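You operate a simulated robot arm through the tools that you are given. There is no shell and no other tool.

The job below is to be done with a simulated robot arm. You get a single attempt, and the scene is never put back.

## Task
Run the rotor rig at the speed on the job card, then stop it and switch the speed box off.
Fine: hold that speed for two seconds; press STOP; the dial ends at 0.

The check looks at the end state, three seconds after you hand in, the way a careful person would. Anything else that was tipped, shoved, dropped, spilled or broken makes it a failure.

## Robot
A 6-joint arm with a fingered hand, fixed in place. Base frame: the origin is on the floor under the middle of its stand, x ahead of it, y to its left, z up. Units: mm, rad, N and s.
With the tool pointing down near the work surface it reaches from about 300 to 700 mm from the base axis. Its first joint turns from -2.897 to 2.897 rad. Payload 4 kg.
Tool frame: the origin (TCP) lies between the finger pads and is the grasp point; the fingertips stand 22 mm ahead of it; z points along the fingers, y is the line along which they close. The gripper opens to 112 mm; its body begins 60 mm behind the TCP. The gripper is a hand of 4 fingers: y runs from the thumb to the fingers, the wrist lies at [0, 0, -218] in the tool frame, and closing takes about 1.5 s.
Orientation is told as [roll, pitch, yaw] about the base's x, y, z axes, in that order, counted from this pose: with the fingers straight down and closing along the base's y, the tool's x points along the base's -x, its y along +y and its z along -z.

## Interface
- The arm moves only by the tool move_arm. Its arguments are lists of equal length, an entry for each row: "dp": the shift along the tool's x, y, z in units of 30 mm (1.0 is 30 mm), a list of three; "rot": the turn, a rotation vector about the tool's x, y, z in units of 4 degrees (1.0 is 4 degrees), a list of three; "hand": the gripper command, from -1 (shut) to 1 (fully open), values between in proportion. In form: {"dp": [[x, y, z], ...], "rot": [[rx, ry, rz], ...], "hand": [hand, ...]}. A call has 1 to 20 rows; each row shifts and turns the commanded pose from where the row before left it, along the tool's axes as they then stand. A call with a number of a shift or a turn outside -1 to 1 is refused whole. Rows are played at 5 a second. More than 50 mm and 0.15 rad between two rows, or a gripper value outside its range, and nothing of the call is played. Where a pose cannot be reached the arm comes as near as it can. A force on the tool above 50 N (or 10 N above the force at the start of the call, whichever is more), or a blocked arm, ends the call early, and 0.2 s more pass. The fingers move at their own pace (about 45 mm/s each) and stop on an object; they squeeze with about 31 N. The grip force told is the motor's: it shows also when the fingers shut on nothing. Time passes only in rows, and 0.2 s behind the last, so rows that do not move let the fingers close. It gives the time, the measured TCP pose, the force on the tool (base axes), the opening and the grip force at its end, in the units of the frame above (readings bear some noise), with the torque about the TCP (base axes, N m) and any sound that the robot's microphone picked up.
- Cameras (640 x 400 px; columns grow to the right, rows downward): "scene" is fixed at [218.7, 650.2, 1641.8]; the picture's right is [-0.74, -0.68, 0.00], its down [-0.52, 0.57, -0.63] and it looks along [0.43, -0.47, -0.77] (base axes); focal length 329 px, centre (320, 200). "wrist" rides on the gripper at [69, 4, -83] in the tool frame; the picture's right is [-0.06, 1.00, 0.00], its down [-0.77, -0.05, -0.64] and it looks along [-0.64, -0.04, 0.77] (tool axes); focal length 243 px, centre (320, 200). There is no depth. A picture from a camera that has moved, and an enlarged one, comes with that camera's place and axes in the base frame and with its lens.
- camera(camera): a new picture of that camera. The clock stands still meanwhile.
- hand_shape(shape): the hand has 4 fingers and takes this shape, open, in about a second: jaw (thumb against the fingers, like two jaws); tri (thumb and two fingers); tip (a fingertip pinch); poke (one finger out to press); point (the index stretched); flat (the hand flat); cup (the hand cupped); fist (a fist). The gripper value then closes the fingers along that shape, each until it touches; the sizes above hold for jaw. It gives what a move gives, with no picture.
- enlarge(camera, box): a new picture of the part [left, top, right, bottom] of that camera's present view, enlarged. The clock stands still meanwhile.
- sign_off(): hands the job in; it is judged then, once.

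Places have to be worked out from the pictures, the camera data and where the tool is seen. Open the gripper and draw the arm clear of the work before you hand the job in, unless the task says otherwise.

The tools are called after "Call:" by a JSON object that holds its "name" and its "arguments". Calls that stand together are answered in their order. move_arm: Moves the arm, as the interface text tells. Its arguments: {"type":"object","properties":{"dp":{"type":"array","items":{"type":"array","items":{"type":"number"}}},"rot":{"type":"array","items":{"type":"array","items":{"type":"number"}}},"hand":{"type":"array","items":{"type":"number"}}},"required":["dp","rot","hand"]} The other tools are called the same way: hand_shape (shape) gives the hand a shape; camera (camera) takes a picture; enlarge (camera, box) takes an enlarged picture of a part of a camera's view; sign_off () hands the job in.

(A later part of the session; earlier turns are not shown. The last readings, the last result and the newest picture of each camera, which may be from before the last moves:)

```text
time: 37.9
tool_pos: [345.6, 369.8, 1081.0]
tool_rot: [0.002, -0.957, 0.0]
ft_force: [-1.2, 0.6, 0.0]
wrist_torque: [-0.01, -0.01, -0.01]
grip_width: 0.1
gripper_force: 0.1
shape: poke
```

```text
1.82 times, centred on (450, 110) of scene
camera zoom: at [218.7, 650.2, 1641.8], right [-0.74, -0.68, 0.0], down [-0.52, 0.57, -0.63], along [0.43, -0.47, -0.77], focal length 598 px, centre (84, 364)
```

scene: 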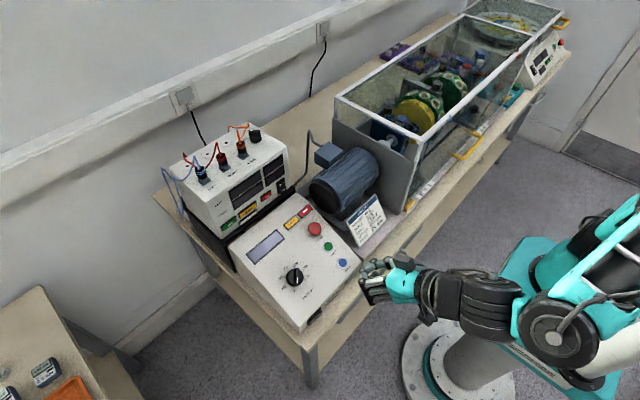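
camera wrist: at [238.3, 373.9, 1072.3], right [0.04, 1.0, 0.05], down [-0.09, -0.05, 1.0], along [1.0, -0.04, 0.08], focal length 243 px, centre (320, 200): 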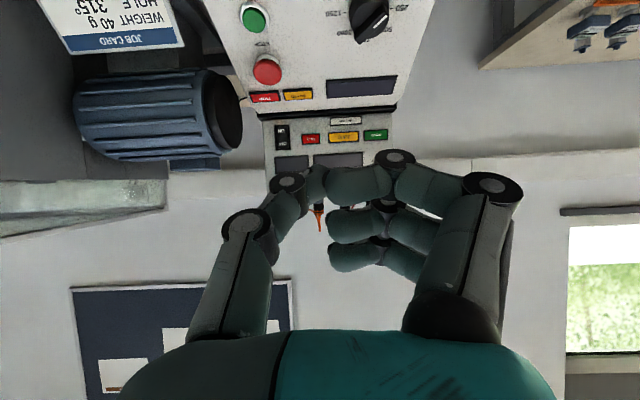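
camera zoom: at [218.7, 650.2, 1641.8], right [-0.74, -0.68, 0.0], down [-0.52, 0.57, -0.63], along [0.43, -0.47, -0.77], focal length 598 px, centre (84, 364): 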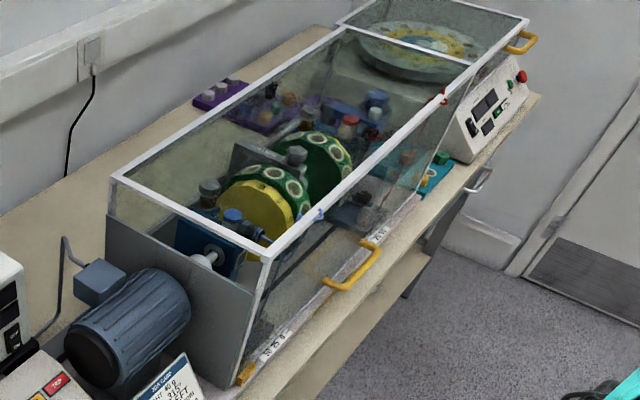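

From this view the thumb tip is about 20 mm ahead of the TCP on the axis, well proud of the folded fingers. I move to hover about 30 mm in front of the rocker's ON end.

Call:
{"name": "move_arm", "arguments": {"dp": [[0.72, 0.27, 0.633], [0.72, 0.27, 0.633], [0.72, 0.27, 0.633], [0.72, 0.27, 0.633], [0.72, 0.27, 0.633], [0.72, 0.27, 0.633], [0.72, 0.27, 0.633], [0.72, 0.27, 0.633], [0, 0, 0]], "rot": [[0, 0, 0], [0, 0, 0], [0, 0, 0], [0, 0, 0], [0, 0, 0], [0, 0, 0], [0, 0, 0], [0, 0, 0], [0, 0, 0]], "hand": [1, 1, 1, 1, 1, 1, 1, 1, 1]}}

Call:
{"name": "enlarge", "arguments": {"camera": "scene", "box": [270, 260, 370, 360]}}

Call:
{"name": "camera", "arguments": {"camera": "wrist"}}

```text
time: 39.9
tool_pos: [370.5, 432.6, 848.6]
tool_rot: [0.001, -0.956, 0.0]
ft_force: [0.3, -0.8, 0.1]
wrist_torque: [-0.01, -0.02, 0.0]
grip_width: 0.1
gripper_force: 0.0
shape: poke
```

```text
4.00 times, centred on (320, 310) of scene
camera zoom: at [218.7, 650.2, 1641.8], right [-0.74, -0.68, 0.0], down [-0.52, 0.57, -0.63], along [0.43, -0.47, -0.77], focal length 1315 px, centre (320, -240)
```

zoom: 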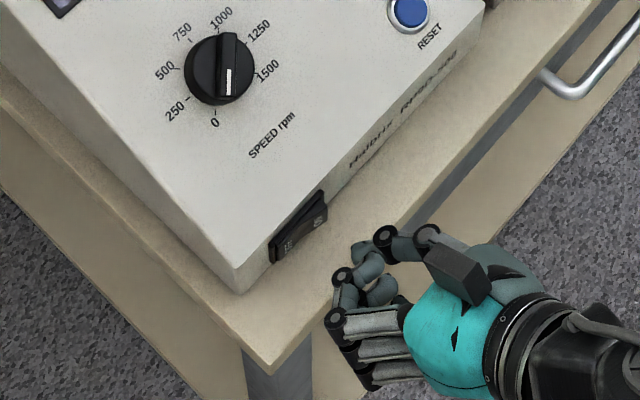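

```text
taken
camera wrist: at [265.2, 437.2, 840.5], right [0.04, 1.0, 0.05], down [-0.08, -0.05, 1.0], along [1.0, -0.04, 0.08], focal length 243 px, centre (320, 200)
```

wrist: 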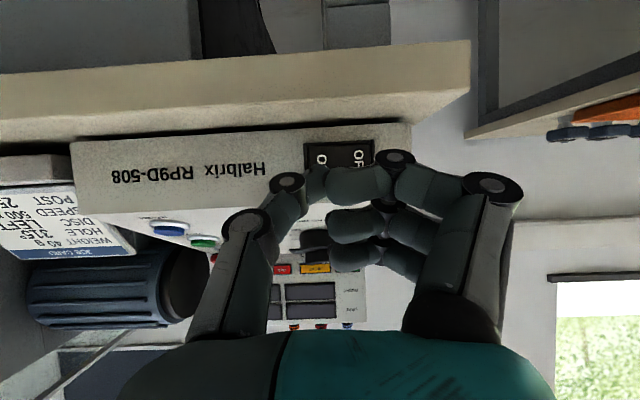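

The wrist view puts the rocker's centre at about (425,443,826) with ON around y≈432, and the bench top near z≈807. I lower 8 mm and advance 30 mm in +x slowly, stopping just short of the switch.

Call:
{"name": "move_arm", "arguments": {"dp": [[0.109, 0, 0.077], [0.109, 0, 0.077], [-0.096, 0, 0.136], [-0.096, 0, 0.136], [-0.096, 0, 0.136], [-0.096, 0, 0.136], [-0.096, 0, 0.136], [-0.096, 0, 0.136], [0, 0, 0]], "rot": [[0, 0, 0], [0, 0, 0], [0, 0, 0], [0, 0, 0], [0, 0, 0], [0, 0, 0], [0, 0, 0], [0, 0, 0], [0, 0, 0]], "hand": [1, 1, 1, 1, 1, 1, 1, 1, 1]}}

Call:
{"name": "enlarge", "arguments": {"camera": "scene", "box": [270, 270, 350, 350]}}

Call:
{"name": "enlarge", "arguments": {"camera": "wrist", "box": [220, 90, 480, 270]}}

```text
time: 41.9
tool_pos: [400.1, 434.6, 845.8]
tool_rot: [0.0, -0.957, 0.002]
ft_force: [-0.3, 0.1, 0.8]
wrist_torque: [0.01, -0.02, -0.01]
grip_width: 0.0
gripper_force: 0.0
shape: poke
```

```text
5.00 times, centred on (310, 310) of scene
camera zoom: at [218.7, 650.2, 1641.8], right [-0.74, -0.68, 0.0], down [-0.52, 0.57, -0.63], along [0.43, -0.47, -0.77], focal length 1644 px, centre (370, -350)
```

zoom: 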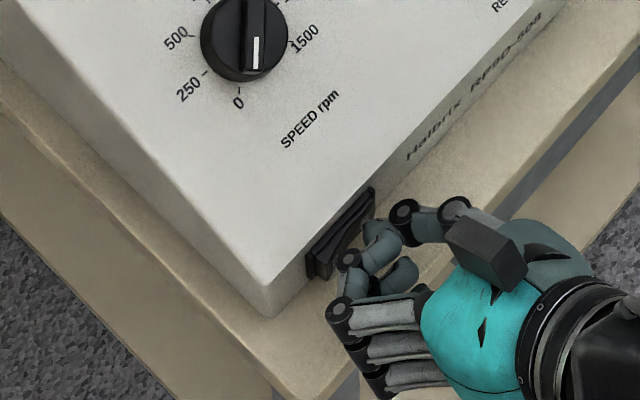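

```text
2.22 times, centred on (350, 180) of wrist
camera zoom: at [293.7, 439.1, 835.8], right [0.04, 1.0, 0.05], down [-0.08, -0.05, 1.0], along [1.0, -0.04, 0.08], focal length 539 px, centre (253, 244)
```

zoom: 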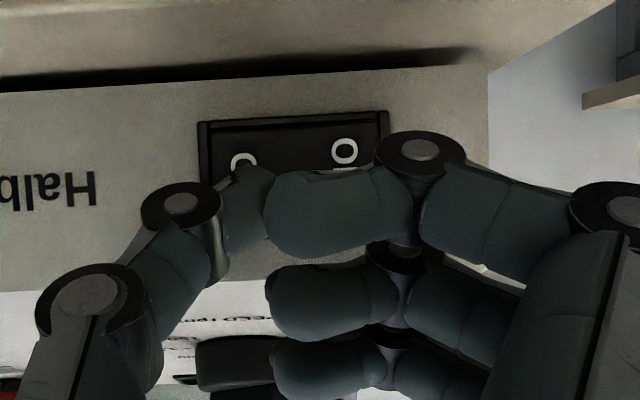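

The thumb tip is lined up with the ON end at about x≈418, z≈829, nearly touching. I push forward slowly with a slight lowering and watch the force.

Call:
{"name": "move_arm", "arguments": {"dp": [[0.02, 0, 0.1], [-0.02, 0, 0.09], [-0.058, 0, 0.082], [-0.058, 0, 0.082], [0, 0, 0]], "rot": [[0, 0, 0], [0, 0, 0], [0, 0, 0], [0, 0, 0], [0, 0, 0]], "hand": [1, 1, 1, 1, 1]}}

Call:
{"name": "enlarge", "arguments": {"camera": "scene", "box": [270, 270, 350, 350]}}

Call:
{"name": "enlarge", "arguments": {"camera": "wrist", "box": [220, 90, 480, 270]}}

```text
time: 42.8
tool_pos: [402.3, 433.5, 836.0]
tool_rot: [-0.012, -0.946, 0.014]
ft_force: [-24.7, -2.9, 5.8]
wrist_torque: [0.01, 0.06, 0.1]
grip_width: 0.0
gripper_force: 0.0
shape: poke
stopped in row 4: the force on the tool passed its limit at 54 N (the readings are from after the stop); the commanded pose is now the measured one
```

```text
5.00 times, centred on (310, 310) of scene
camera zoom: at [218.7, 650.2, 1641.8], right [-0.74, -0.68, 0.0], down [-0.52, 0.57, -0.63], along [0.43, -0.47, -0.77], focal length 1644 px, centre (370, -350)
```

zoom: 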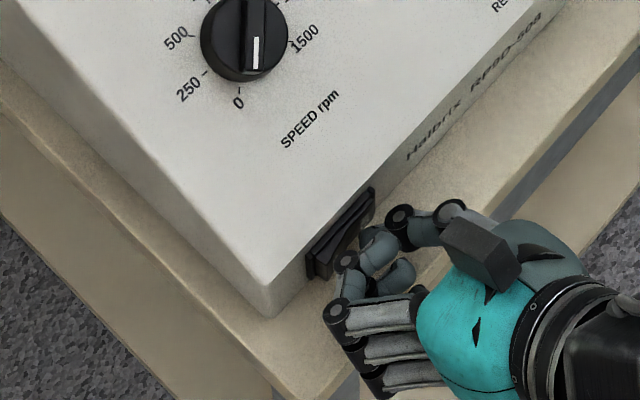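

```text
2.22 times, centred on (350, 180) of wrist
camera zoom: at [295.7, 438.0, 829.4], right [0.03, 1.0, 0.04], down [-0.07, -0.04, 1.0], along [1.0, -0.04, 0.07], focal length 539 px, centre (253, 244)
```

zoom: 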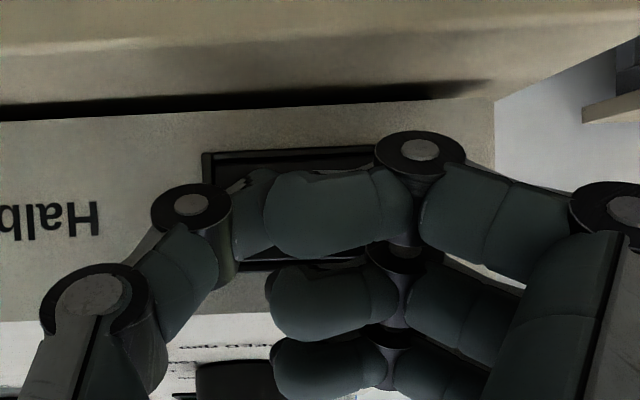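

The push met a firm contact (54 N, now 25 N). I check whether the rocker flipped or the display lit before doing anything more.

Call:
{"name": "enlarge", "arguments": {"camera": "scene", "box": [235, 190, 355, 260]}}

Call:
{"name": "enlarge", "arguments": {"camera": "scene", "box": [295, 295, 345, 335]}}

```text
5.33 times, centred on (295, 225) of scene
camera zoom: at [218.7, 650.2, 1641.8], right [-0.74, -0.68, 0.0], down [-0.52, 0.57, -0.63], along [0.43, -0.47, -0.77], focal length 1753 px, centre (453, 67)
```

zoom: 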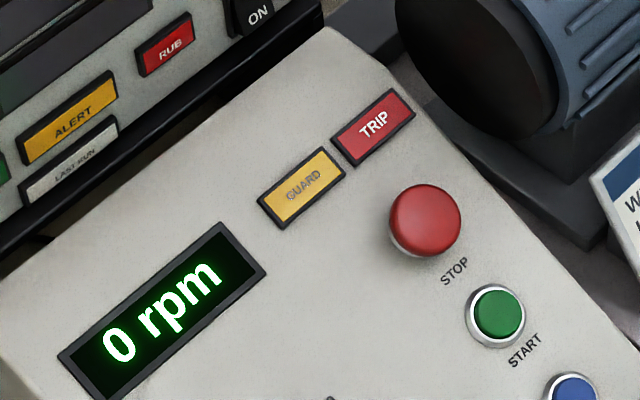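

```text
10.00 times, centred on (320, 315) of scene
camera zoom: at [218.7, 650.2, 1641.8], right [-0.74, -0.68, 0.0], down [-0.52, 0.57, -0.63], along [0.43, -0.47, -0.77], focal length 3288 px, centre (320, -950)
```

zoom: 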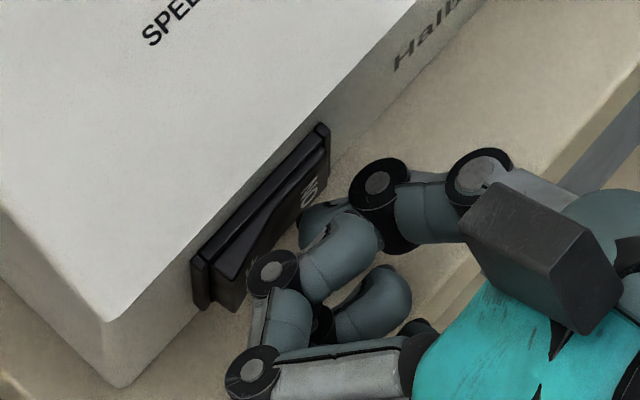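

The display is lit and reads "0 rpm", so the box is on. I back off in -x, rise clear, and pitch the tool to about -22°, square to the panel.

Call:
{"name": "move_arm", "arguments": {"dp": [[0.288, 0, -0.409], [0.288, 0, -0.409], [0.288, 0, -0.409], [0.288, 0, -0.409], [-0.817, 0, -0.576], [-0.817, 0, -0.576], [-0.817, 0, -0.576], [-0.817, 0, -0.576], [-0.817, 0, -0.576], [-0.817, 0, -0.576], [-0.817, 0, -0.576], [0, 0, 0]], "rot": [[0, 0, 0], [0, 0, 0], [0, 0, 0], [0, 0, 0], [0, 0, 0], [0, 0, 0], [0, 0, 0], [0, 0, 0], [0, 0, 0], [0, 0, 0], [0, 0, 0], [0, 0, 0]], "hand": [1, 1, 1, 1, 1, 1, 1, 1, 1, 1, 1, 1]}}

Call:
{"name": "move_arm", "arguments": {"dp": [[0, 0, 0], [0, 0, 0], [0, 0, 0], [0, 0, 0], [0, 0, 0], [0, 0, 0], [0, 0, 0], [0, 0, 0], [0, 0, 0], [0, 0, 0]], "rot": [[0, 0.9, 0], [0, 0.9, 0], [0, 0.9, 0], [0, 0.9, 0], [0, 0.9, 0], [0, 0.9, 0], [0, 0.9, 0], [0, 0.9, 0], [0, 0.9, 0], [0, 0, 0]], "hand": [1, 1, 1, 1, 1, 1, 1, 1, 1, 1]}}

Call:
{"name": "enlarge", "arguments": {"camera": "scene", "box": [220, 170, 400, 340]}}

Call:
{"name": "camera", "arguments": {"camera": "wrist"}}

```text
time: 45.4
tool_pos: [343.2, 436.0, 1047.8]
tool_rot: [-0.01, -0.949, 0.009]
ft_force: [0.1, -0.8, 0.1]
wrist_torque: [-0.03, -0.02, -0.03]
grip_width: 0.1
gripper_force: 0.1
shape: poke
```

```text
time: 47.6
tool_pos: [345.4, 434.5, 1048.1]
tool_rot: [-0.006, -0.383, 0.004]
ft_force: [-0.2, 0.2, 0.7]
wrist_torque: [0.02, 0.0, 0.01]
grip_width: 0.1
gripper_force: 0.1
shape: poke
```

```text
2.35 times, centred on (310, 255) of scene
camera zoom: at [218.7, 650.2, 1641.8], right [-0.74, -0.68, 0.0], down [-0.52, 0.57, -0.63], along [0.43, -0.47, -0.77], focal length 774 px, centre (344, 71)
```

zoom: 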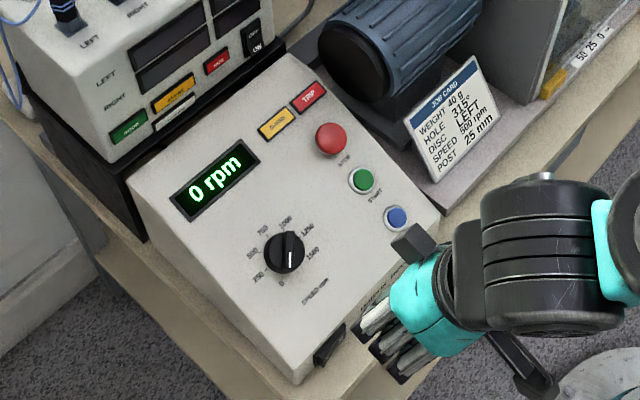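

```text
taken
camera wrist: at [251.9, 439.0, 1099.1], right [0.06, 1.0, 0.02], down [0.47, -0.04, 0.88], along [0.88, -0.04, -0.47], focal length 243 px, centre (320, 200)
```

wrist: 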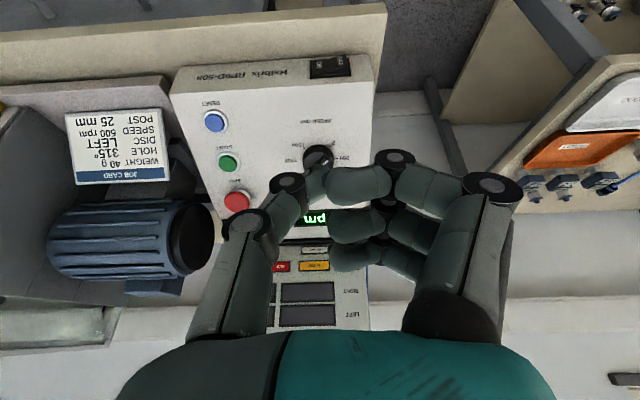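

TRIP and GUARD look unlit and the tool is square to the panel. START is at about (510,304,900); I move to hover some 40 mm above it with the thumb tip.

Call:
{"name": "move_arm", "arguments": {"dp": [[-0.455, -0.614, 0.654], [-0.455, -0.614, 0.654], [-0.455, -0.614, 0.654], [-0.455, -0.614, 0.654], [-0.455, -0.614, 0.654], [-0.455, -0.614, 0.654], [-0.455, -0.614, 0.654], [0, 0, 0]], "rot": [[0, 0, 0], [0, 0, 0], [0, 0, 0], [0, 0, 0], [0, 0, 0], [0, 0, 0], [0, 0, 0], [0, 0, 0]], "hand": [1, 1, 1, 1, 1, 1, 1, 1]}}

Call:
{"name": "enlarge", "arguments": {"camera": "scene", "box": [260, 170, 400, 300]}}

Call:
{"name": "camera", "arguments": {"camera": "wrist"}}

```text
time: 49.4
tool_pos: [487.4, 305.0, 954.8]
tool_rot: [-0.007, -0.384, 0.004]
ft_force: [-0.5, 0.3, 0.2]
wrist_torque: [0.02, 0.0, 0.02]
grip_width: 0.0
gripper_force: 0.0
shape: poke
```

```text
3.08 times, centred on (330, 235) of scene
camera zoom: at [218.7, 650.2, 1641.8], right [-0.74, -0.68, 0.0], down [-0.52, 0.57, -0.63], along [0.43, -0.47, -0.77], focal length 1012 px, centre (289, 92)
```

zoom: 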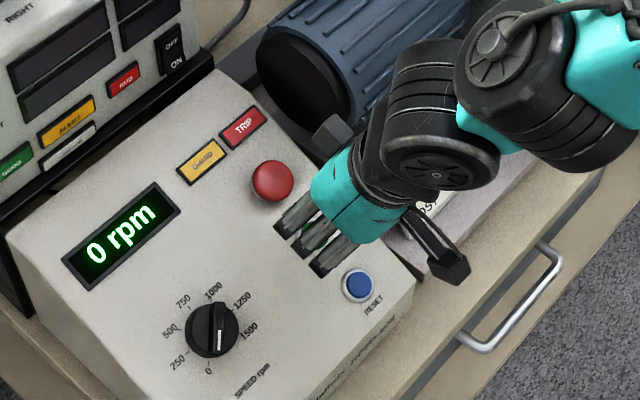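

```text
taken
camera wrist: at [393.3, 310.5, 1006.8], right [0.06, 1.0, 0.02], down [0.47, -0.04, 0.88], along [0.88, -0.04, -0.47], focal length 243 px, centre (320, 200)
```

wrist: 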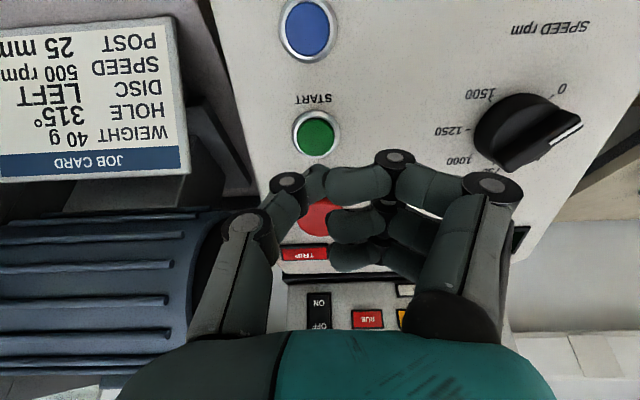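

The tool axis passes right through START in the wrist view, with roughly 40 mm from thumb tip to button. I advance 32 mm along the tool axis.

Call:
{"name": "move_arm", "arguments": {"dp": [[0, 0, 0.27], [0, 0, 0.27], [0, 0, 0.27], [0, 0, 0.26], [0, 0, 0]], "rot": [[0, 0, 0], [0, 0, 0], [0, 0, 0], [0, 0, 0], [0, 0, 0]], "hand": [1, 1, 1, 1, 1]}}

Call:
{"name": "camera", "arguments": {"camera": "wrist"}}

Call:
{"name": "enlarge", "arguments": {"camera": "scene", "box": [280, 200, 380, 280]}}

```text
time: 50.6
tool_pos: [498.4, 305.3, 925.2]
tool_rot: [-0.007, -0.386, 0.004]
ft_force: [-0.1, -0.1, -0.2]
wrist_torque: [-0.01, 0.01, -0.04]
grip_width: 0.0
gripper_force: 0.0
shape: poke
```

```text
taken
camera wrist: at [403.4, 309.7, 977.8], right [0.06, 1.0, 0.02], down [0.47, -0.04, 0.88], along [0.88, -0.04, -0.47], focal length 243 px, centre (320, 200)
```

wrist: 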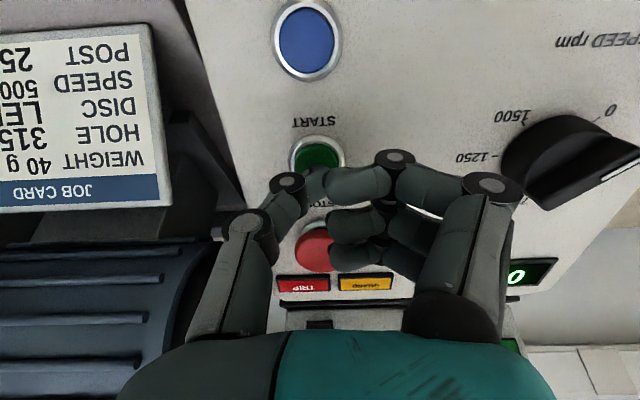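

```text
5.00 times, centred on (330, 240) of scene
camera zoom: at [218.7, 650.2, 1641.8], right [-0.74, -0.68, 0.0], down [-0.52, 0.57, -0.63], along [0.43, -0.47, -0.77], focal length 1644 px, centre (270, 0)
```

zoom: 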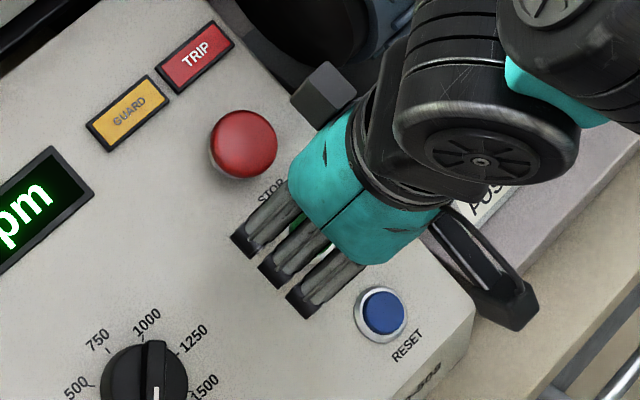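

The tip is about 10–14 mm above START and centred. I press on in 2 mm steps, relying on the force stop.

Call:
{"name": "move_arm", "arguments": {"dp": [[0, 0, 0.1], [0, 0, 0.1], [0, 0, 0.07], [0, 0, 0.07], [0, 0, 0.07]], "rot": [[0, 0, 0], [0, 0, 0], [0, 0, 0], [0, 0, 0], [0, 0, 0]], "hand": [1, 1, 1, 1, 1]}}

Call:
{"name": "camera", "arguments": {"camera": "wrist"}}

```text
time: 51.8
tool_pos: [503.4, 304.2, 916.5]
tool_rot: [-0.006, -0.385, 0.001]
ft_force: [-9.0, -7.0, 19.9]
wrist_torque: [-0.07, -0.09, -0.06]
grip_width: 0.0
gripper_force: 0.1
shape: poke
heard: click
```

```text
taken
camera wrist: at [408.8, 310.0, 968.5], right [0.06, 1.0, 0.02], down [0.47, -0.04, 0.88], along [0.88, -0.04, -0.47], focal length 243 px, centre (320, 200)
```

wrist: 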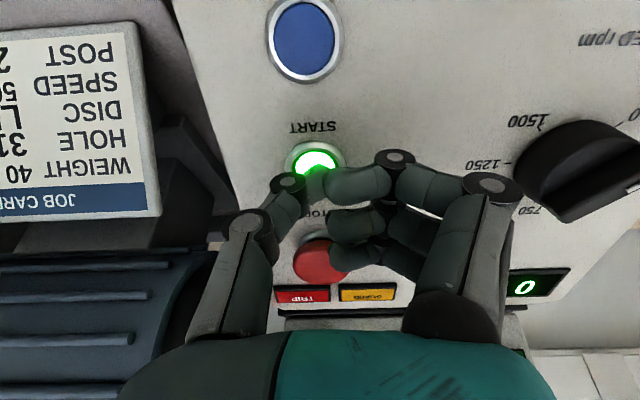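

A click was heard and the START button glows green. I back off 60 mm along the tool axis, return to the jaw shape and look at the panel again.

Call:
{"name": "move_arm", "arguments": {"dp": [[0, 0, -0.5], [0, 0, -0.5], [0, 0, -0.5], [0, 0, -0.5], [0, 0, 0]], "rot": [[0, 0, 0], [0, 0, 0], [0, 0, 0], [0, 0, 0], [0, 0, 0]], "hand": [1, 1, 1, 1, 1]}}

Call:
{"name": "hand_shape", "arguments": {"shape": "jaw"}}

Call:
{"name": "move_arm", "arguments": {"dp": [[-0.02, 0.8, 0], [-0.02, 0.8, 0], [-0.02, 0.8, 0], [-0.02, 0.8, 0], [-0.02, 0.8, 0], [0, 0, 0]], "rot": [[0, 0, 0], [0, 0, 0], [0, 0, 0], [0, 0, 0], [0, 0, 0], [0, 0, 0]], "hand": [1, 1, 1, 1, 1, 1]}}

Call:
{"name": "camera", "arguments": {"camera": "wrist"}}

Call:
{"name": "enlarge", "arguments": {"camera": "scene", "box": [220, 170, 380, 310]}}

```text
time: 53.0
tool_pos: [479.9, 307.7, 971.4]
tool_rot: [-0.006, -0.384, 0.004]
ft_force: [0.5, -0.2, -0.7]
wrist_torque: [0.0, 0.02, 0.02]
grip_width: 0.2
gripper_force: 0.1
shape: poke
```

```text
time: 53.9
tool_pos: [480.8, 308.4, 971.0]
tool_rot: [-0.006, -0.383, 0.002]
ft_force: [-0.6, 1.4, -0.1]
wrist_torque: [0.0, -0.02, 0.01]
grip_width: 111.8
gripper_force: 0.1
shape: jaw
```

```text
time: 55.3
tool_pos: [485.8, 427.9, 971.2]
tool_rot: [-0.006, -0.382, 0.004]
ft_force: [0.3, 0.7, 0.3]
wrist_torque: [0.02, -0.02, -0.02]
grip_width: 111.9
gripper_force: 0.1
shape: jaw
```

```text
taken
camera wrist: at [391.5, 433.1, 1023.5], right [0.06, 1.0, 0.02], down [0.47, -0.04, 0.88], along [0.88, -0.04, -0.47], focal length 243 px, centre (320, 200)
```

wrist: 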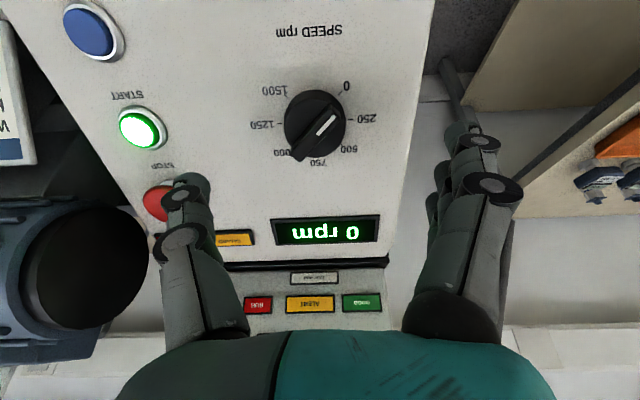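

```text
2.86 times, centred on (300, 240) of scene
camera zoom: at [218.7, 650.2, 1641.8], right [-0.74, -0.68, 0.0], down [-0.52, 0.57, -0.63], along [0.43, -0.47, -0.77], focal length 939 px, centre (377, 86)
```

zoom: 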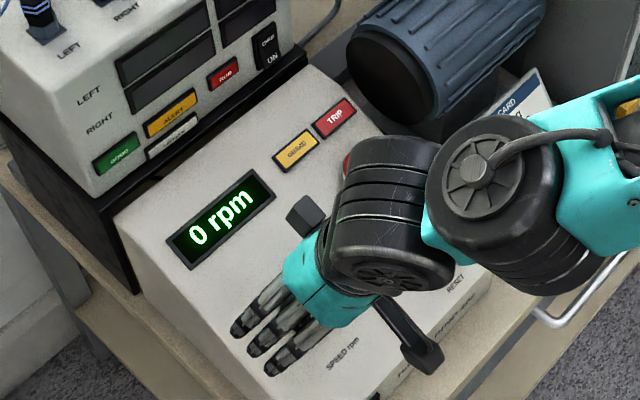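

START stays lit and the display shows 0 rpm, readable in both views. I zoom on the knob to fix its axis relative to the tool.

Call:
{"name": "enlarge", "arguments": {"camera": "wrist", "box": [250, 70, 390, 180]}}

```text
3.64 times, centred on (320, 125) of wrist
camera zoom: at [391.5, 433.1, 1023.5], right [0.06, 1.0, 0.02], down [0.47, -0.04, 0.88], along [0.88, -0.04, -0.47], focal length 882 px, centre (320, 473)
```

zoom: 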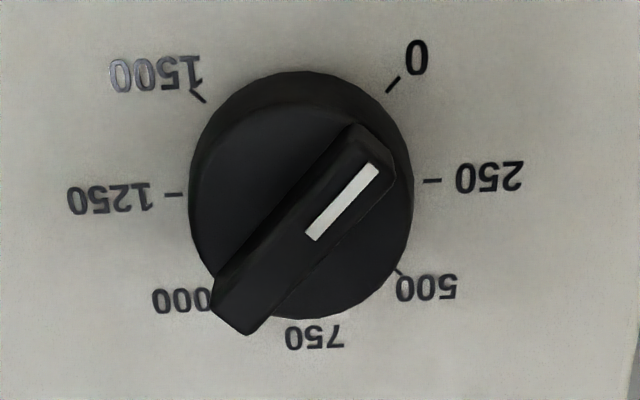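

The knob axis sits at about tool (X+2, Y−3.5), its top is about 22 mm above the panel and its radius about 20 mm. I centre on it, yaw +45° so that the 90° turn runs from +45 to −45, and descend partway.

Call:
{"name": "move_arm", "arguments": {"dp": [[0.077, -0.117, 0], [0, 0, 0], [0, 0, 0], [0, 0, 0], [0, 0, 0], [0, 0, 0], [0, 0, 0], [0, 0, 0], [0, 0, 0], [0, 0, 0], [0, 0, 0], [0, 0, 0], [0, 0, 0], [0, 0, 0.45], [0, 0, 0.45], [0, 0, 0.45], [0, 0, 0]], "rot": [[0, 0, 0], [0, 0, -0.9375], [0, 0, -0.9375], [0, 0, -0.9375], [0, 0, -0.9375], [0, 0, -0.9375], [0, 0, -0.9375], [0, 0, -0.9375], [0, 0, -0.9375], [0, 0, -0.9375], [0, 0, -0.9375], [0, 0, -0.9375], [0, 0, -0.9375], [0, 0, 0], [0, 0, 0], [0, 0, 0], [0, 0, 0]], "hand": [1, 1, 1, 1, 1, 1, 1, 1, 1, 1, 1, 1, 1, 1, 1, 1, 1]}}

Call:
{"name": "camera", "arguments": {"camera": "wrist"}}

Call:
{"name": "enlarge", "arguments": {"camera": "scene", "box": [240, 200, 360, 310]}}

```text
time: 58.9
tool_pos: [495.8, 422.6, 932.0]
tool_rot: [-0.284, -0.263, 0.826]
ft_force: [-0.6, 0.3, 0.8]
wrist_torque: [0.0, -0.01, -0.03]
grip_width: 111.8
gripper_force: 0.1
shape: jaw
```

```text
taken
camera wrist: at [417.7, 377.4, 991.4], right [-0.61, 0.75, -0.25], down [0.29, 0.51, 0.81], along [0.73, 0.42, -0.53], focal length 243 px, centre (320, 200)
```

wrist: 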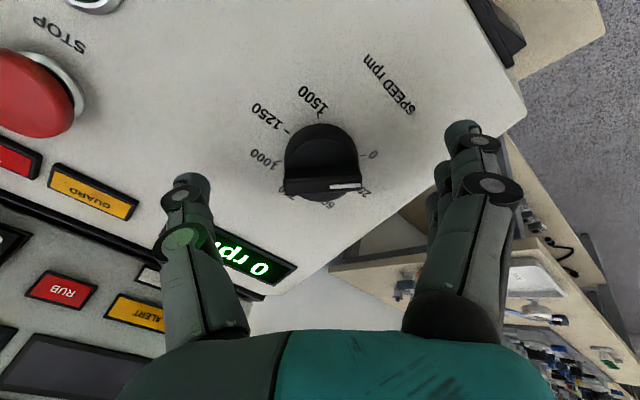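

```text
3.64 times, centred on (300, 255) of scene
camera zoom: at [218.7, 650.2, 1641.8], right [-0.74, -0.68, 0.0], down [-0.52, 0.57, -0.63], along [0.43, -0.47, -0.77], focal length 1196 px, centre (393, 0)
```

zoom: 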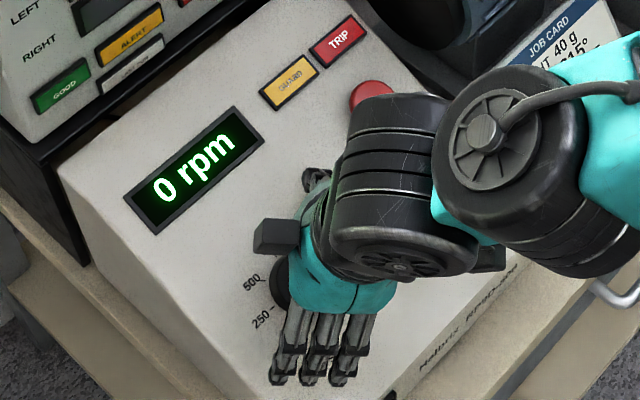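

The knob's ridge now lies along the closing line and looks well centred. I zoom to confirm the centring before descending.

Call:
{"name": "enlarge", "arguments": {"camera": "wrist", "box": [240, 90, 400, 220]}}

```text
3.08 times, centred on (320, 155) of wrist
camera zoom: at [417.7, 377.4, 991.4], right [-0.61, 0.75, -0.25], down [0.29, 0.51, 0.81], along [0.73, 0.42, -0.53], focal length 746 px, centre (320, 338)
```

zoom: 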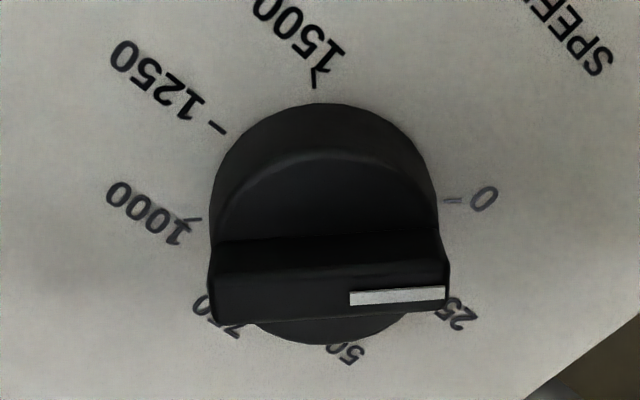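

The knob axis is about 3.5 mm off towards tool −X, and the TCP is about 42 mm above the panel. I shift by that and descend 13 mm so that the fingertips straddle the knob just above the panel.

Call:
{"name": "move_arm", "arguments": {"dp": [[-0.117, 0, 0], [0, 0, 0.145], [0, 0, 0.145], [0, 0, 0.145], [0, 0, 0]], "rot": [[0, 0, 0], [0, 0, 0], [0, 0, 0], [0, 0, 0], [0, 0, 0]], "hand": [1, 1, 1, 1, 1]}}

Call:
{"name": "camera", "arguments": {"camera": "wrist"}}

Call:
{"name": "enlarge", "arguments": {"camera": "scene", "box": [250, 230, 340, 320]}}

```text
time: 60.1
tool_pos: [503.5, 426.3, 921.8]
tool_rot: [-0.282, -0.265, 0.826]
ft_force: [-0.6, -0.3, 0.3]
wrist_torque: [0.01, -0.01, -0.01]
grip_width: 111.9
gripper_force: 0.0
shape: jaw
```

```text
taken
camera wrist: at [425.7, 378.8, 980.5], right [-0.61, 0.75, -0.25], down [0.29, 0.51, 0.81], along [0.73, 0.42, -0.53], focal length 243 px, centre (320, 200)
```

wrist: 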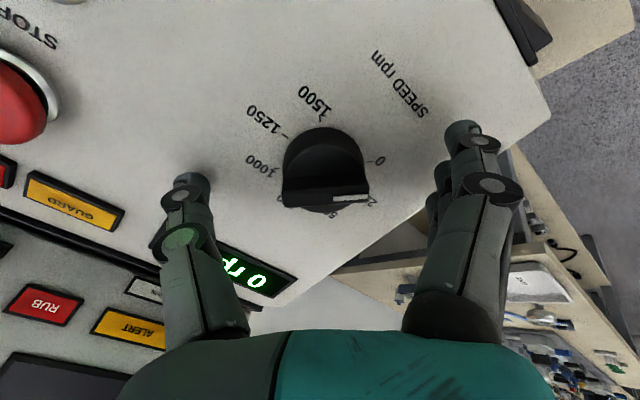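

```text
4.44 times, centred on (295, 275) of scene
camera zoom: at [218.7, 650.2, 1641.8], right [-0.74, -0.68, 0.0], down [-0.52, 0.57, -0.63], along [0.43, -0.47, -0.77], focal length 1461 px, centre (431, -133)
```

zoom: 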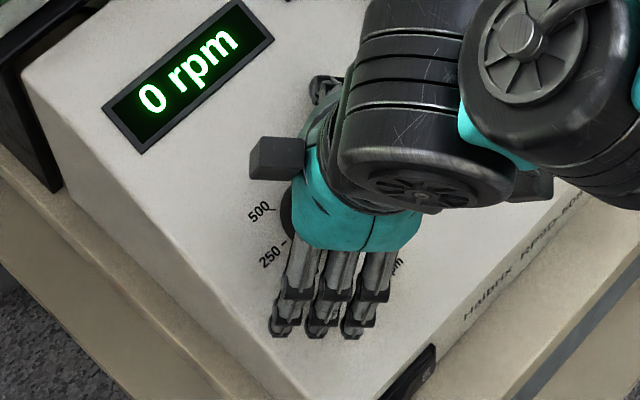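

TCP is about 30 mm above the panel with the tips some 8 mm clear. I lower 2 mm more and close partway to about 56 mm to check alignment before gripping.

Call:
{"name": "move_arm", "arguments": {"dp": [[0, 0, 0.07], [0, 0, 0], [0, 0, 0], [0, 0, 0], [0, 0, 0]], "rot": [[0, 0, 0], [0, 0, 0], [0, 0, 0], [0, 0, 0], [0, 0, 0]], "hand": [0.5, 0.0, 0.0, 0.0, 0.0]}}

Call:
{"name": "enlarge", "arguments": {"camera": "wrist", "box": [180, 80, 480, 280]}}

Call:
{"name": "enlarge", "arguments": {"camera": "scene", "box": [250, 230, 340, 320]}}

```text
time: 61.3
tool_pos: [504.4, 423.5, 920.1]
tool_rot: [-0.282, -0.263, 0.825]
ft_force: [-0.6, 0.3, 0.4]
wrist_torque: [0.0, -0.01, 0.01]
grip_width: 56.4
gripper_force: 0.1
shape: jaw
```

```text
2.00 times, centred on (330, 180) of wrist
camera zoom: at [426.7, 378.6, 978.4], right [-0.61, 0.75, -0.25], down [0.29, 0.51, 0.81], along [0.73, 0.42, -0.53], focal length 485 px, centre (300, 240)
```

zoom: 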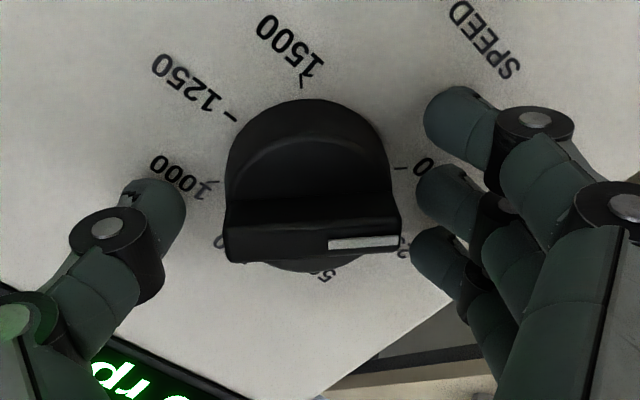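

```text
4.44 times, centred on (295, 275) of scene
camera zoom: at [218.7, 650.2, 1641.8], right [-0.74, -0.68, 0.0], down [-0.52, 0.57, -0.63], along [0.43, -0.47, -0.77], focal length 1461 px, centre (431, -133)
```

zoom: 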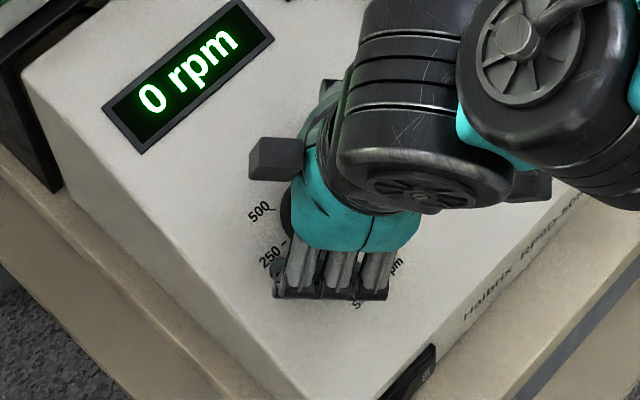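

Fingers and thumb straddle the knob, with the middle finger opposite the thumb across the knob's centre. I close the grip fully now.

Call:
{"name": "move_arm", "arguments": {"dp": [[0, 0, 0], [0, 0, 0], [0, 0, 0], [0, 0, 0], [0, 0, 0]], "rot": [[0, 0, 0], [0, 0, 0], [0, 0, 0], [0, 0, 0], [0, 0, 0]], "hand": [-0.3, -0.5, -0.7, -0.7, -0.7]}}

Call:
{"name": "enlarge", "arguments": {"camera": "wrist", "box": [180, 80, 480, 280]}}

Call:
{"name": "enlarge", "arguments": {"camera": "scene", "box": [250, 190, 340, 320]}}

```text
time: 62.5
tool_pos: [505.7, 424.5, 919.6]
tool_rot: [-0.283, -0.263, 0.826]
ft_force: [1.3, 2.6, 0.4]
wrist_torque: [0.08, -0.04, 0.02]
grip_width: 27.9
gripper_force: 30.6
shape: jaw
```

```text
2.00 times, centred on (330, 180) of wrist
camera zoom: at [426.8, 378.7, 978.5], right [-0.61, 0.75, -0.25], down [0.29, 0.51, 0.81], along [0.73, 0.42, -0.53], focal length 485 px, centre (300, 240)
```

zoom: 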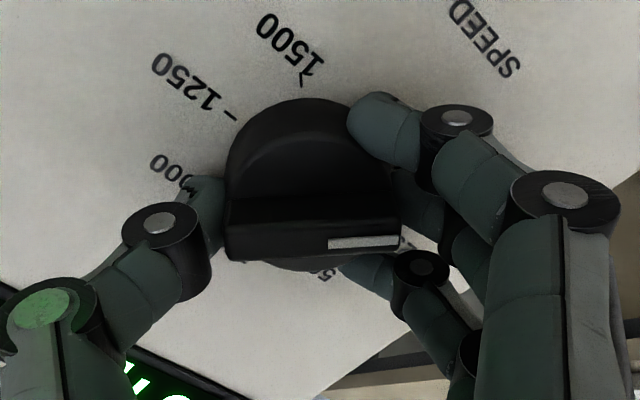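

```text
3.08 times, centred on (295, 255) of scene
camera zoom: at [218.7, 650.2, 1641.8], right [-0.74, -0.68, 0.0], down [-0.52, 0.57, -0.63], along [0.43, -0.47, -0.77], focal length 1012 px, centre (397, 31)
```

zoom: 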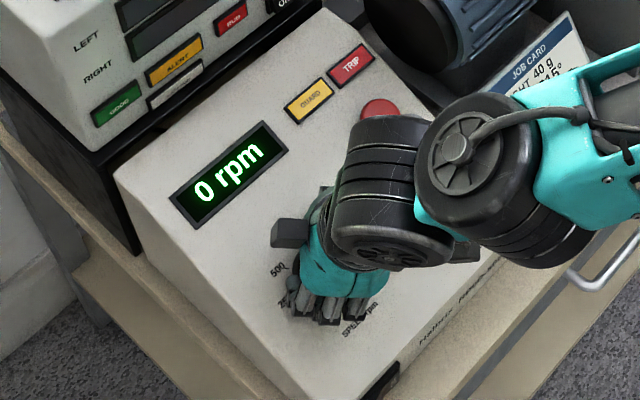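

The grip is firm (30.6 N) with the knob between thumb and fingers and no side load to speak of. I turn clockwise 20° as a first test and read the display.

Call:
{"name": "move_arm", "arguments": {"dp": [[0, 0, 0], [0, 0, 0], [0, 0, 0], [0, 0, 0], [0, 0, 0], [0, 0, 0], [0, 0, 0]], "rot": [[0, 0, 0.5], [0, 0, 1], [0, 0, 1], [0, 0, 1], [0, 0, 1], [0, 0, 0.5], [0, 0, 0]], "hand": [-0.7, -0.7, -0.7, -0.7, -0.7, -0.7, -0.7]}}

Call:
{"name": "enlarge", "arguments": {"camera": "wrist", "box": [180, 80, 480, 280]}}

Call:
{"name": "enlarge", "arguments": {"camera": "scene", "box": [250, 190, 340, 320]}}

```text
time: 64.1
tool_pos: [504.7, 424.6, 919.2]
tool_rot: [-0.173, -0.343, 0.467]
ft_force: [3.1, -5.1, -5.3]
wrist_torque: [0.04, -0.01, 0.05]
grip_width: 27.0
gripper_force: 31.1
shape: jaw
```

```text
2.00 times, centred on (330, 180) of wrist
camera zoom: at [414.6, 399.3, 973.8], right [-0.34, 0.93, -0.14], down [0.42, 0.28, 0.86], along [0.84, 0.23, -0.49], focal length 485 px, centre (300, 240)
```

zoom: 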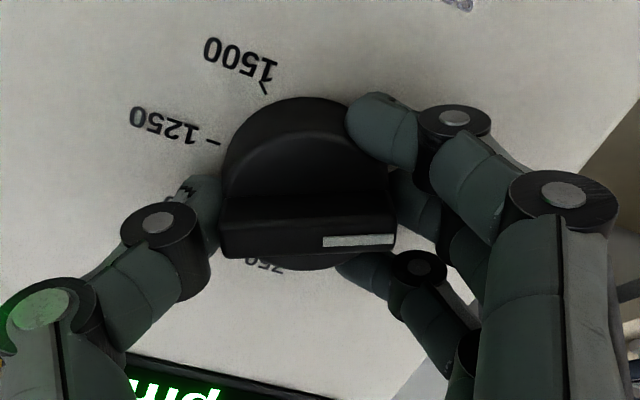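

```text
3.08 times, centred on (295, 255) of scene
camera zoom: at [218.7, 650.2, 1641.8], right [-0.74, -0.68, 0.0], down [-0.52, 0.57, -0.63], along [0.43, -0.47, -0.77], focal length 1012 px, centre (397, 31)
```

zoom: 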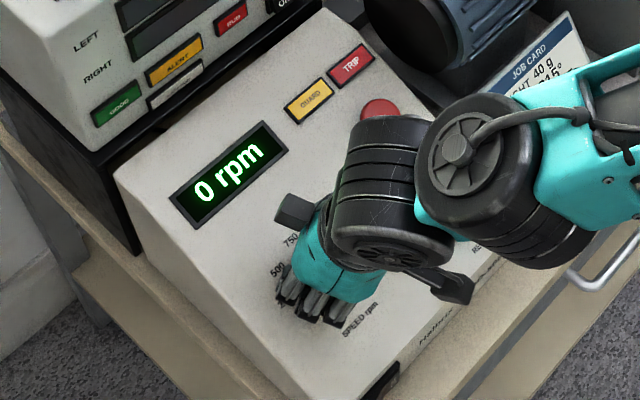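

The knob turned with the hand, but the display still shows 0 rpm. I hold still for two seconds to see whether the speed ramps up, and check the START lamp.

Call:
{"name": "move_arm", "arguments": {"dp": [[0, 0, 0], [0, 0, 0], [0, 0, 0], [0, 0, 0], [0, 0, 0], [0, 0, 0], [0, 0, 0], [0, 0, 0], [0, 0, 0]], "rot": [[0, 0, 0], [0, 0, 0], [0, 0, 0], [0, 0, 0], [0, 0, 0], [0, 0, 0], [0, 0, 0], [0, 0, 0], [0, 0, 0]], "hand": [-0.7, -0.7, -0.7, -0.7, -0.7, -0.7, -0.7, -0.7, -0.7]}}

Call:
{"name": "camera", "arguments": {"camera": "wrist"}}

Call:
{"name": "camera", "arguments": {"camera": "scene"}}

```text
time: 66.1
tool_pos: [503.2, 425.6, 919.4]
tool_rot: [-0.175, -0.343, 0.468]
ft_force: [2.1, -7.6, -5.7]
wrist_torque: [-0.05, -0.03, 0.02]
grip_width: 27.4
gripper_force: 30.4
shape: jaw
```

```text
taken
camera wrist: at [414.6, 399.5, 973.9], right [-0.34, 0.93, -0.14], down [0.42, 0.28, 0.86], along [0.84, 0.23, -0.49], focal length 243 px, centre (320, 200)
```

wrist: 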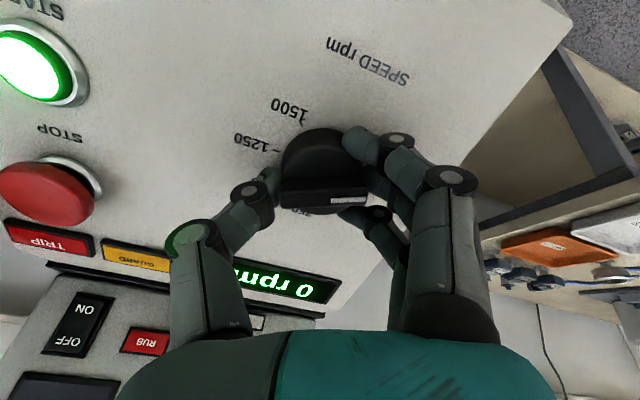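

```text
taken
```

scene: 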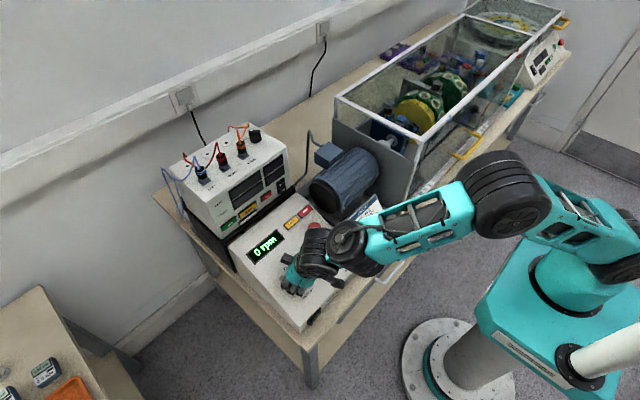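

START is lit, and the dial sits at about 110 by its labels; the drive may have a dead zone at the bottom. I turn a further 24° and read again.

Call:
{"name": "move_arm", "arguments": {"dp": [[0, 0, 0], [0, 0, 0], [0, 0, 0], [0, 0, 0], [0, 0, 0], [0, 0, 0], [0, 0, 0], [0, 0, 0], [0, 0, 0], [0, 0, 0], [0, 0, 0]], "rot": [[0, 0, 1], [0, 0, 1], [0, 0, 1], [0, 0, 1], [0, 0, 1], [0, 0, 1], [0, 0, 0], [0, 0, 0], [0, 0, 0], [0, 0, 0], [0, 0, 0]], "hand": [-0.7, -0.7, -0.7, -0.7, -0.7, -0.7, -0.7, -0.7, -0.7, -0.7, -0.7]}}

Call:
{"name": "camera", "arguments": {"camera": "wrist"}}

Call:
{"name": "enlarge", "arguments": {"camera": "scene", "box": [230, 190, 350, 320]}}

```text
time: 68.5
tool_pos: [503.6, 425.3, 919.7]
tool_rot: [-0.014, -0.382, 0.022]
ft_force: [4.2, -8.7, -4.5]
wrist_torque: [-0.01, -0.14, 0.01]
grip_width: 26.7
gripper_force: 31.0
shape: jaw
```

```text
taken
camera wrist: at [409.7, 428.1, 972.0], right [0.04, 1.0, 0.01], down [0.47, -0.03, 0.88], along [0.88, -0.03, -0.47], focal length 243 px, centre (320, 200)
```

wrist: 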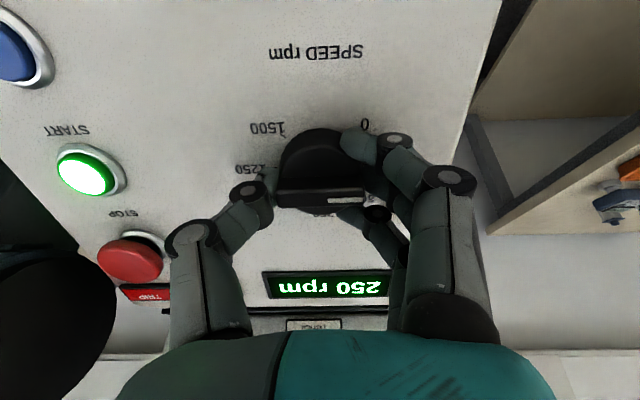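

```text
3.08 times, centred on (290, 255) of scene
camera zoom: at [218.7, 650.2, 1641.8], right [-0.74, -0.68, 0.0], down [-0.52, 0.57, -0.63], along [0.43, -0.47, -0.77], focal length 1012 px, centre (412, 31)
```

zoom: 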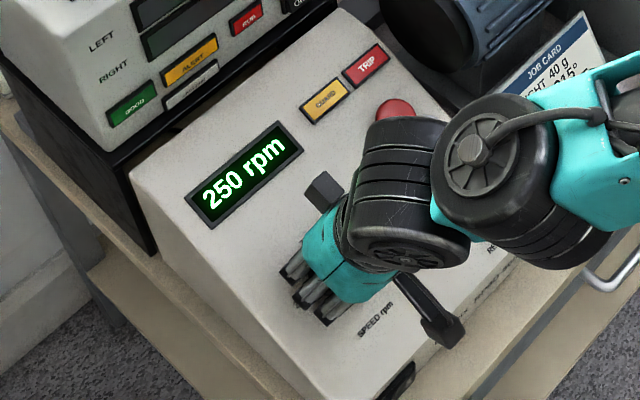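

The display now reads 250 rpm, so the dial works in 250 rpm steps. I turn the remaining 46° to the 500 mark.

Call:
{"name": "move_arm", "arguments": {"dp": [[0, 0, 0], [0, 0, 0], [0, 0, 0], [0, 0, 0], [0, 0, 0], [0, 0, 0], [0, 0, 0], [0, 0, 0], [0, 0, 0], [0, 0, 0], [0, 0, 0], [0, 0, 0], [0, 0, 0]], "rot": [[0, 0, 1], [0, 0, 1], [0, 0, 1], [0, 0, 1], [0, 0, 1], [0, 0, 1], [0, 0, 1], [0, 0, 1], [0, 0, 1], [0, 0, 1], [0, 0, 1], [0, 0, 0.4], [0, 0, 0]], "hand": [-0.7, -0.7, -0.7, -0.7, -0.7, -0.7, -0.7, -0.7, -0.7, -0.7, -0.7, -0.7, -0.7]}}

Call:
{"name": "camera", "arguments": {"camera": "wrist"}}

Call:
{"name": "enlarge", "arguments": {"camera": "scene", "box": [230, 190, 350, 320]}}

```text
time: 71.3
tool_pos: [503.6, 424.4, 920.9]
tool_rot: [0.271, -0.275, -0.814]
ft_force: [-5.1, -3.5, -10.5]
wrist_torque: [0.17, -0.08, 0.13]
grip_width: 26.4
gripper_force: 30.6
shape: jaw
```

```text
taken
camera wrist: at [431.0, 476.1, 980.4], right [0.69, 0.67, 0.27], down [0.23, -0.57, 0.79], along [0.68, -0.48, -0.55], focal length 243 px, centre (320, 200)
```

wrist: 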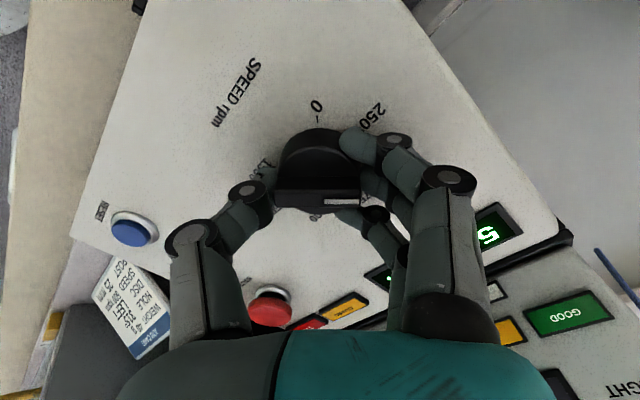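

```text
3.08 times, centred on (290, 255) of scene
camera zoom: at [218.7, 650.2, 1641.8], right [-0.74, -0.68, 0.0], down [-0.52, 0.57, -0.63], along [0.43, -0.47, -0.77], focal length 1012 px, centre (412, 31)
```

zoom: 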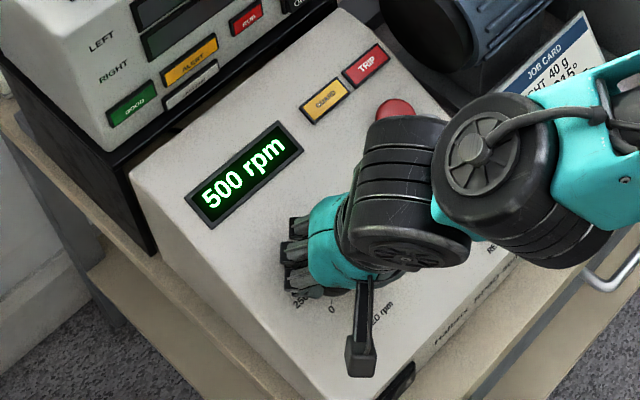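

The display reads 500 rpm. I hold here for just over three seconds and read it again.

Call:
{"name": "move_arm", "arguments": {"dp": [[0, 0, 0], [0, 0, 0], [0, 0, 0], [0, 0, 0], [0, 0, 0], [0, 0, 0], [0, 0, 0], [0, 0, 0], [0, 0, 0], [0, 0, 0], [0, 0, 0], [0, 0, 0], [0, 0, 0], [0, 0, 0], [0, 0, 0], [0, 0, 0]], "rot": [[0, 0, 0], [0, 0, 0], [0, 0, 0], [0, 0, 0], [0, 0, 0], [0, 0, 0], [0, 0, 0], [0, 0, 0], [0, 0, 0], [0, 0, 0], [0, 0, 0], [0, 0, 0], [0, 0, 0], [0, 0, 0], [0, 0, 0], [0, 0, 0]], "hand": [-0.7, -0.7, -0.7, -0.7, -0.7, -0.7, -0.7, -0.7, -0.7, -0.7, -0.7, -0.7, -0.7, -0.7, -0.7, -0.7]}}

Call:
{"name": "enlarge", "arguments": {"camera": "scene", "box": [230, 190, 350, 320]}}

Call:
{"name": "enlarge", "arguments": {"camera": "scene", "box": [340, 50, 480, 200]}}

```text
time: 74.7
tool_pos: [503.5, 424.1, 920.9]
tool_rot: [0.27, -0.275, -0.813]
ft_force: [-9.2, -0.2, -13.6]
wrist_torque: [0.21, -0.03, 0.13]
grip_width: 26.2
gripper_force: 30.9
shape: jaw
```

```text
3.08 times, centred on (290, 255) of scene
camera zoom: at [218.7, 650.2, 1641.8], right [-0.74, -0.68, 0.0], down [-0.52, 0.57, -0.63], along [0.43, -0.47, -0.77], focal length 1012 px, centre (412, 31)
```

zoom: 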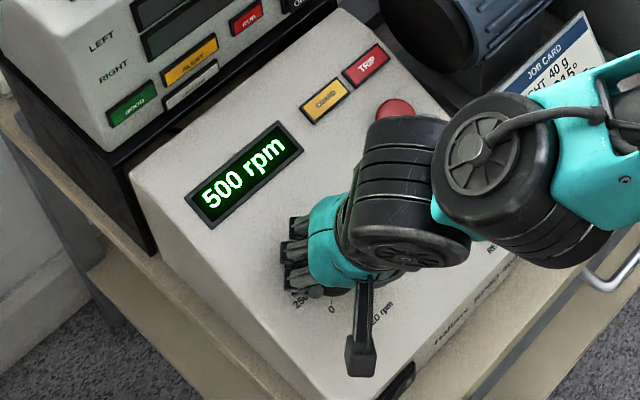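

```text
2.67 times, centred on (410, 125) of scene
camera zoom: at [218.7, 650.2, 1641.8], right [-0.74, -0.68, 0.0], down [-0.52, 0.57, -0.63], along [0.43, -0.47, -0.77], focal length 877 px, centre (80, 400)
```

zoom: 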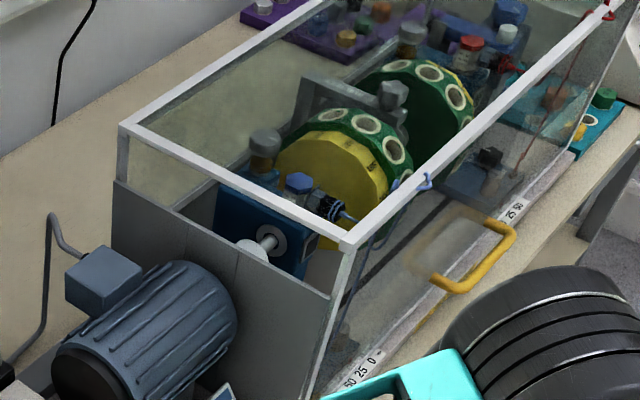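

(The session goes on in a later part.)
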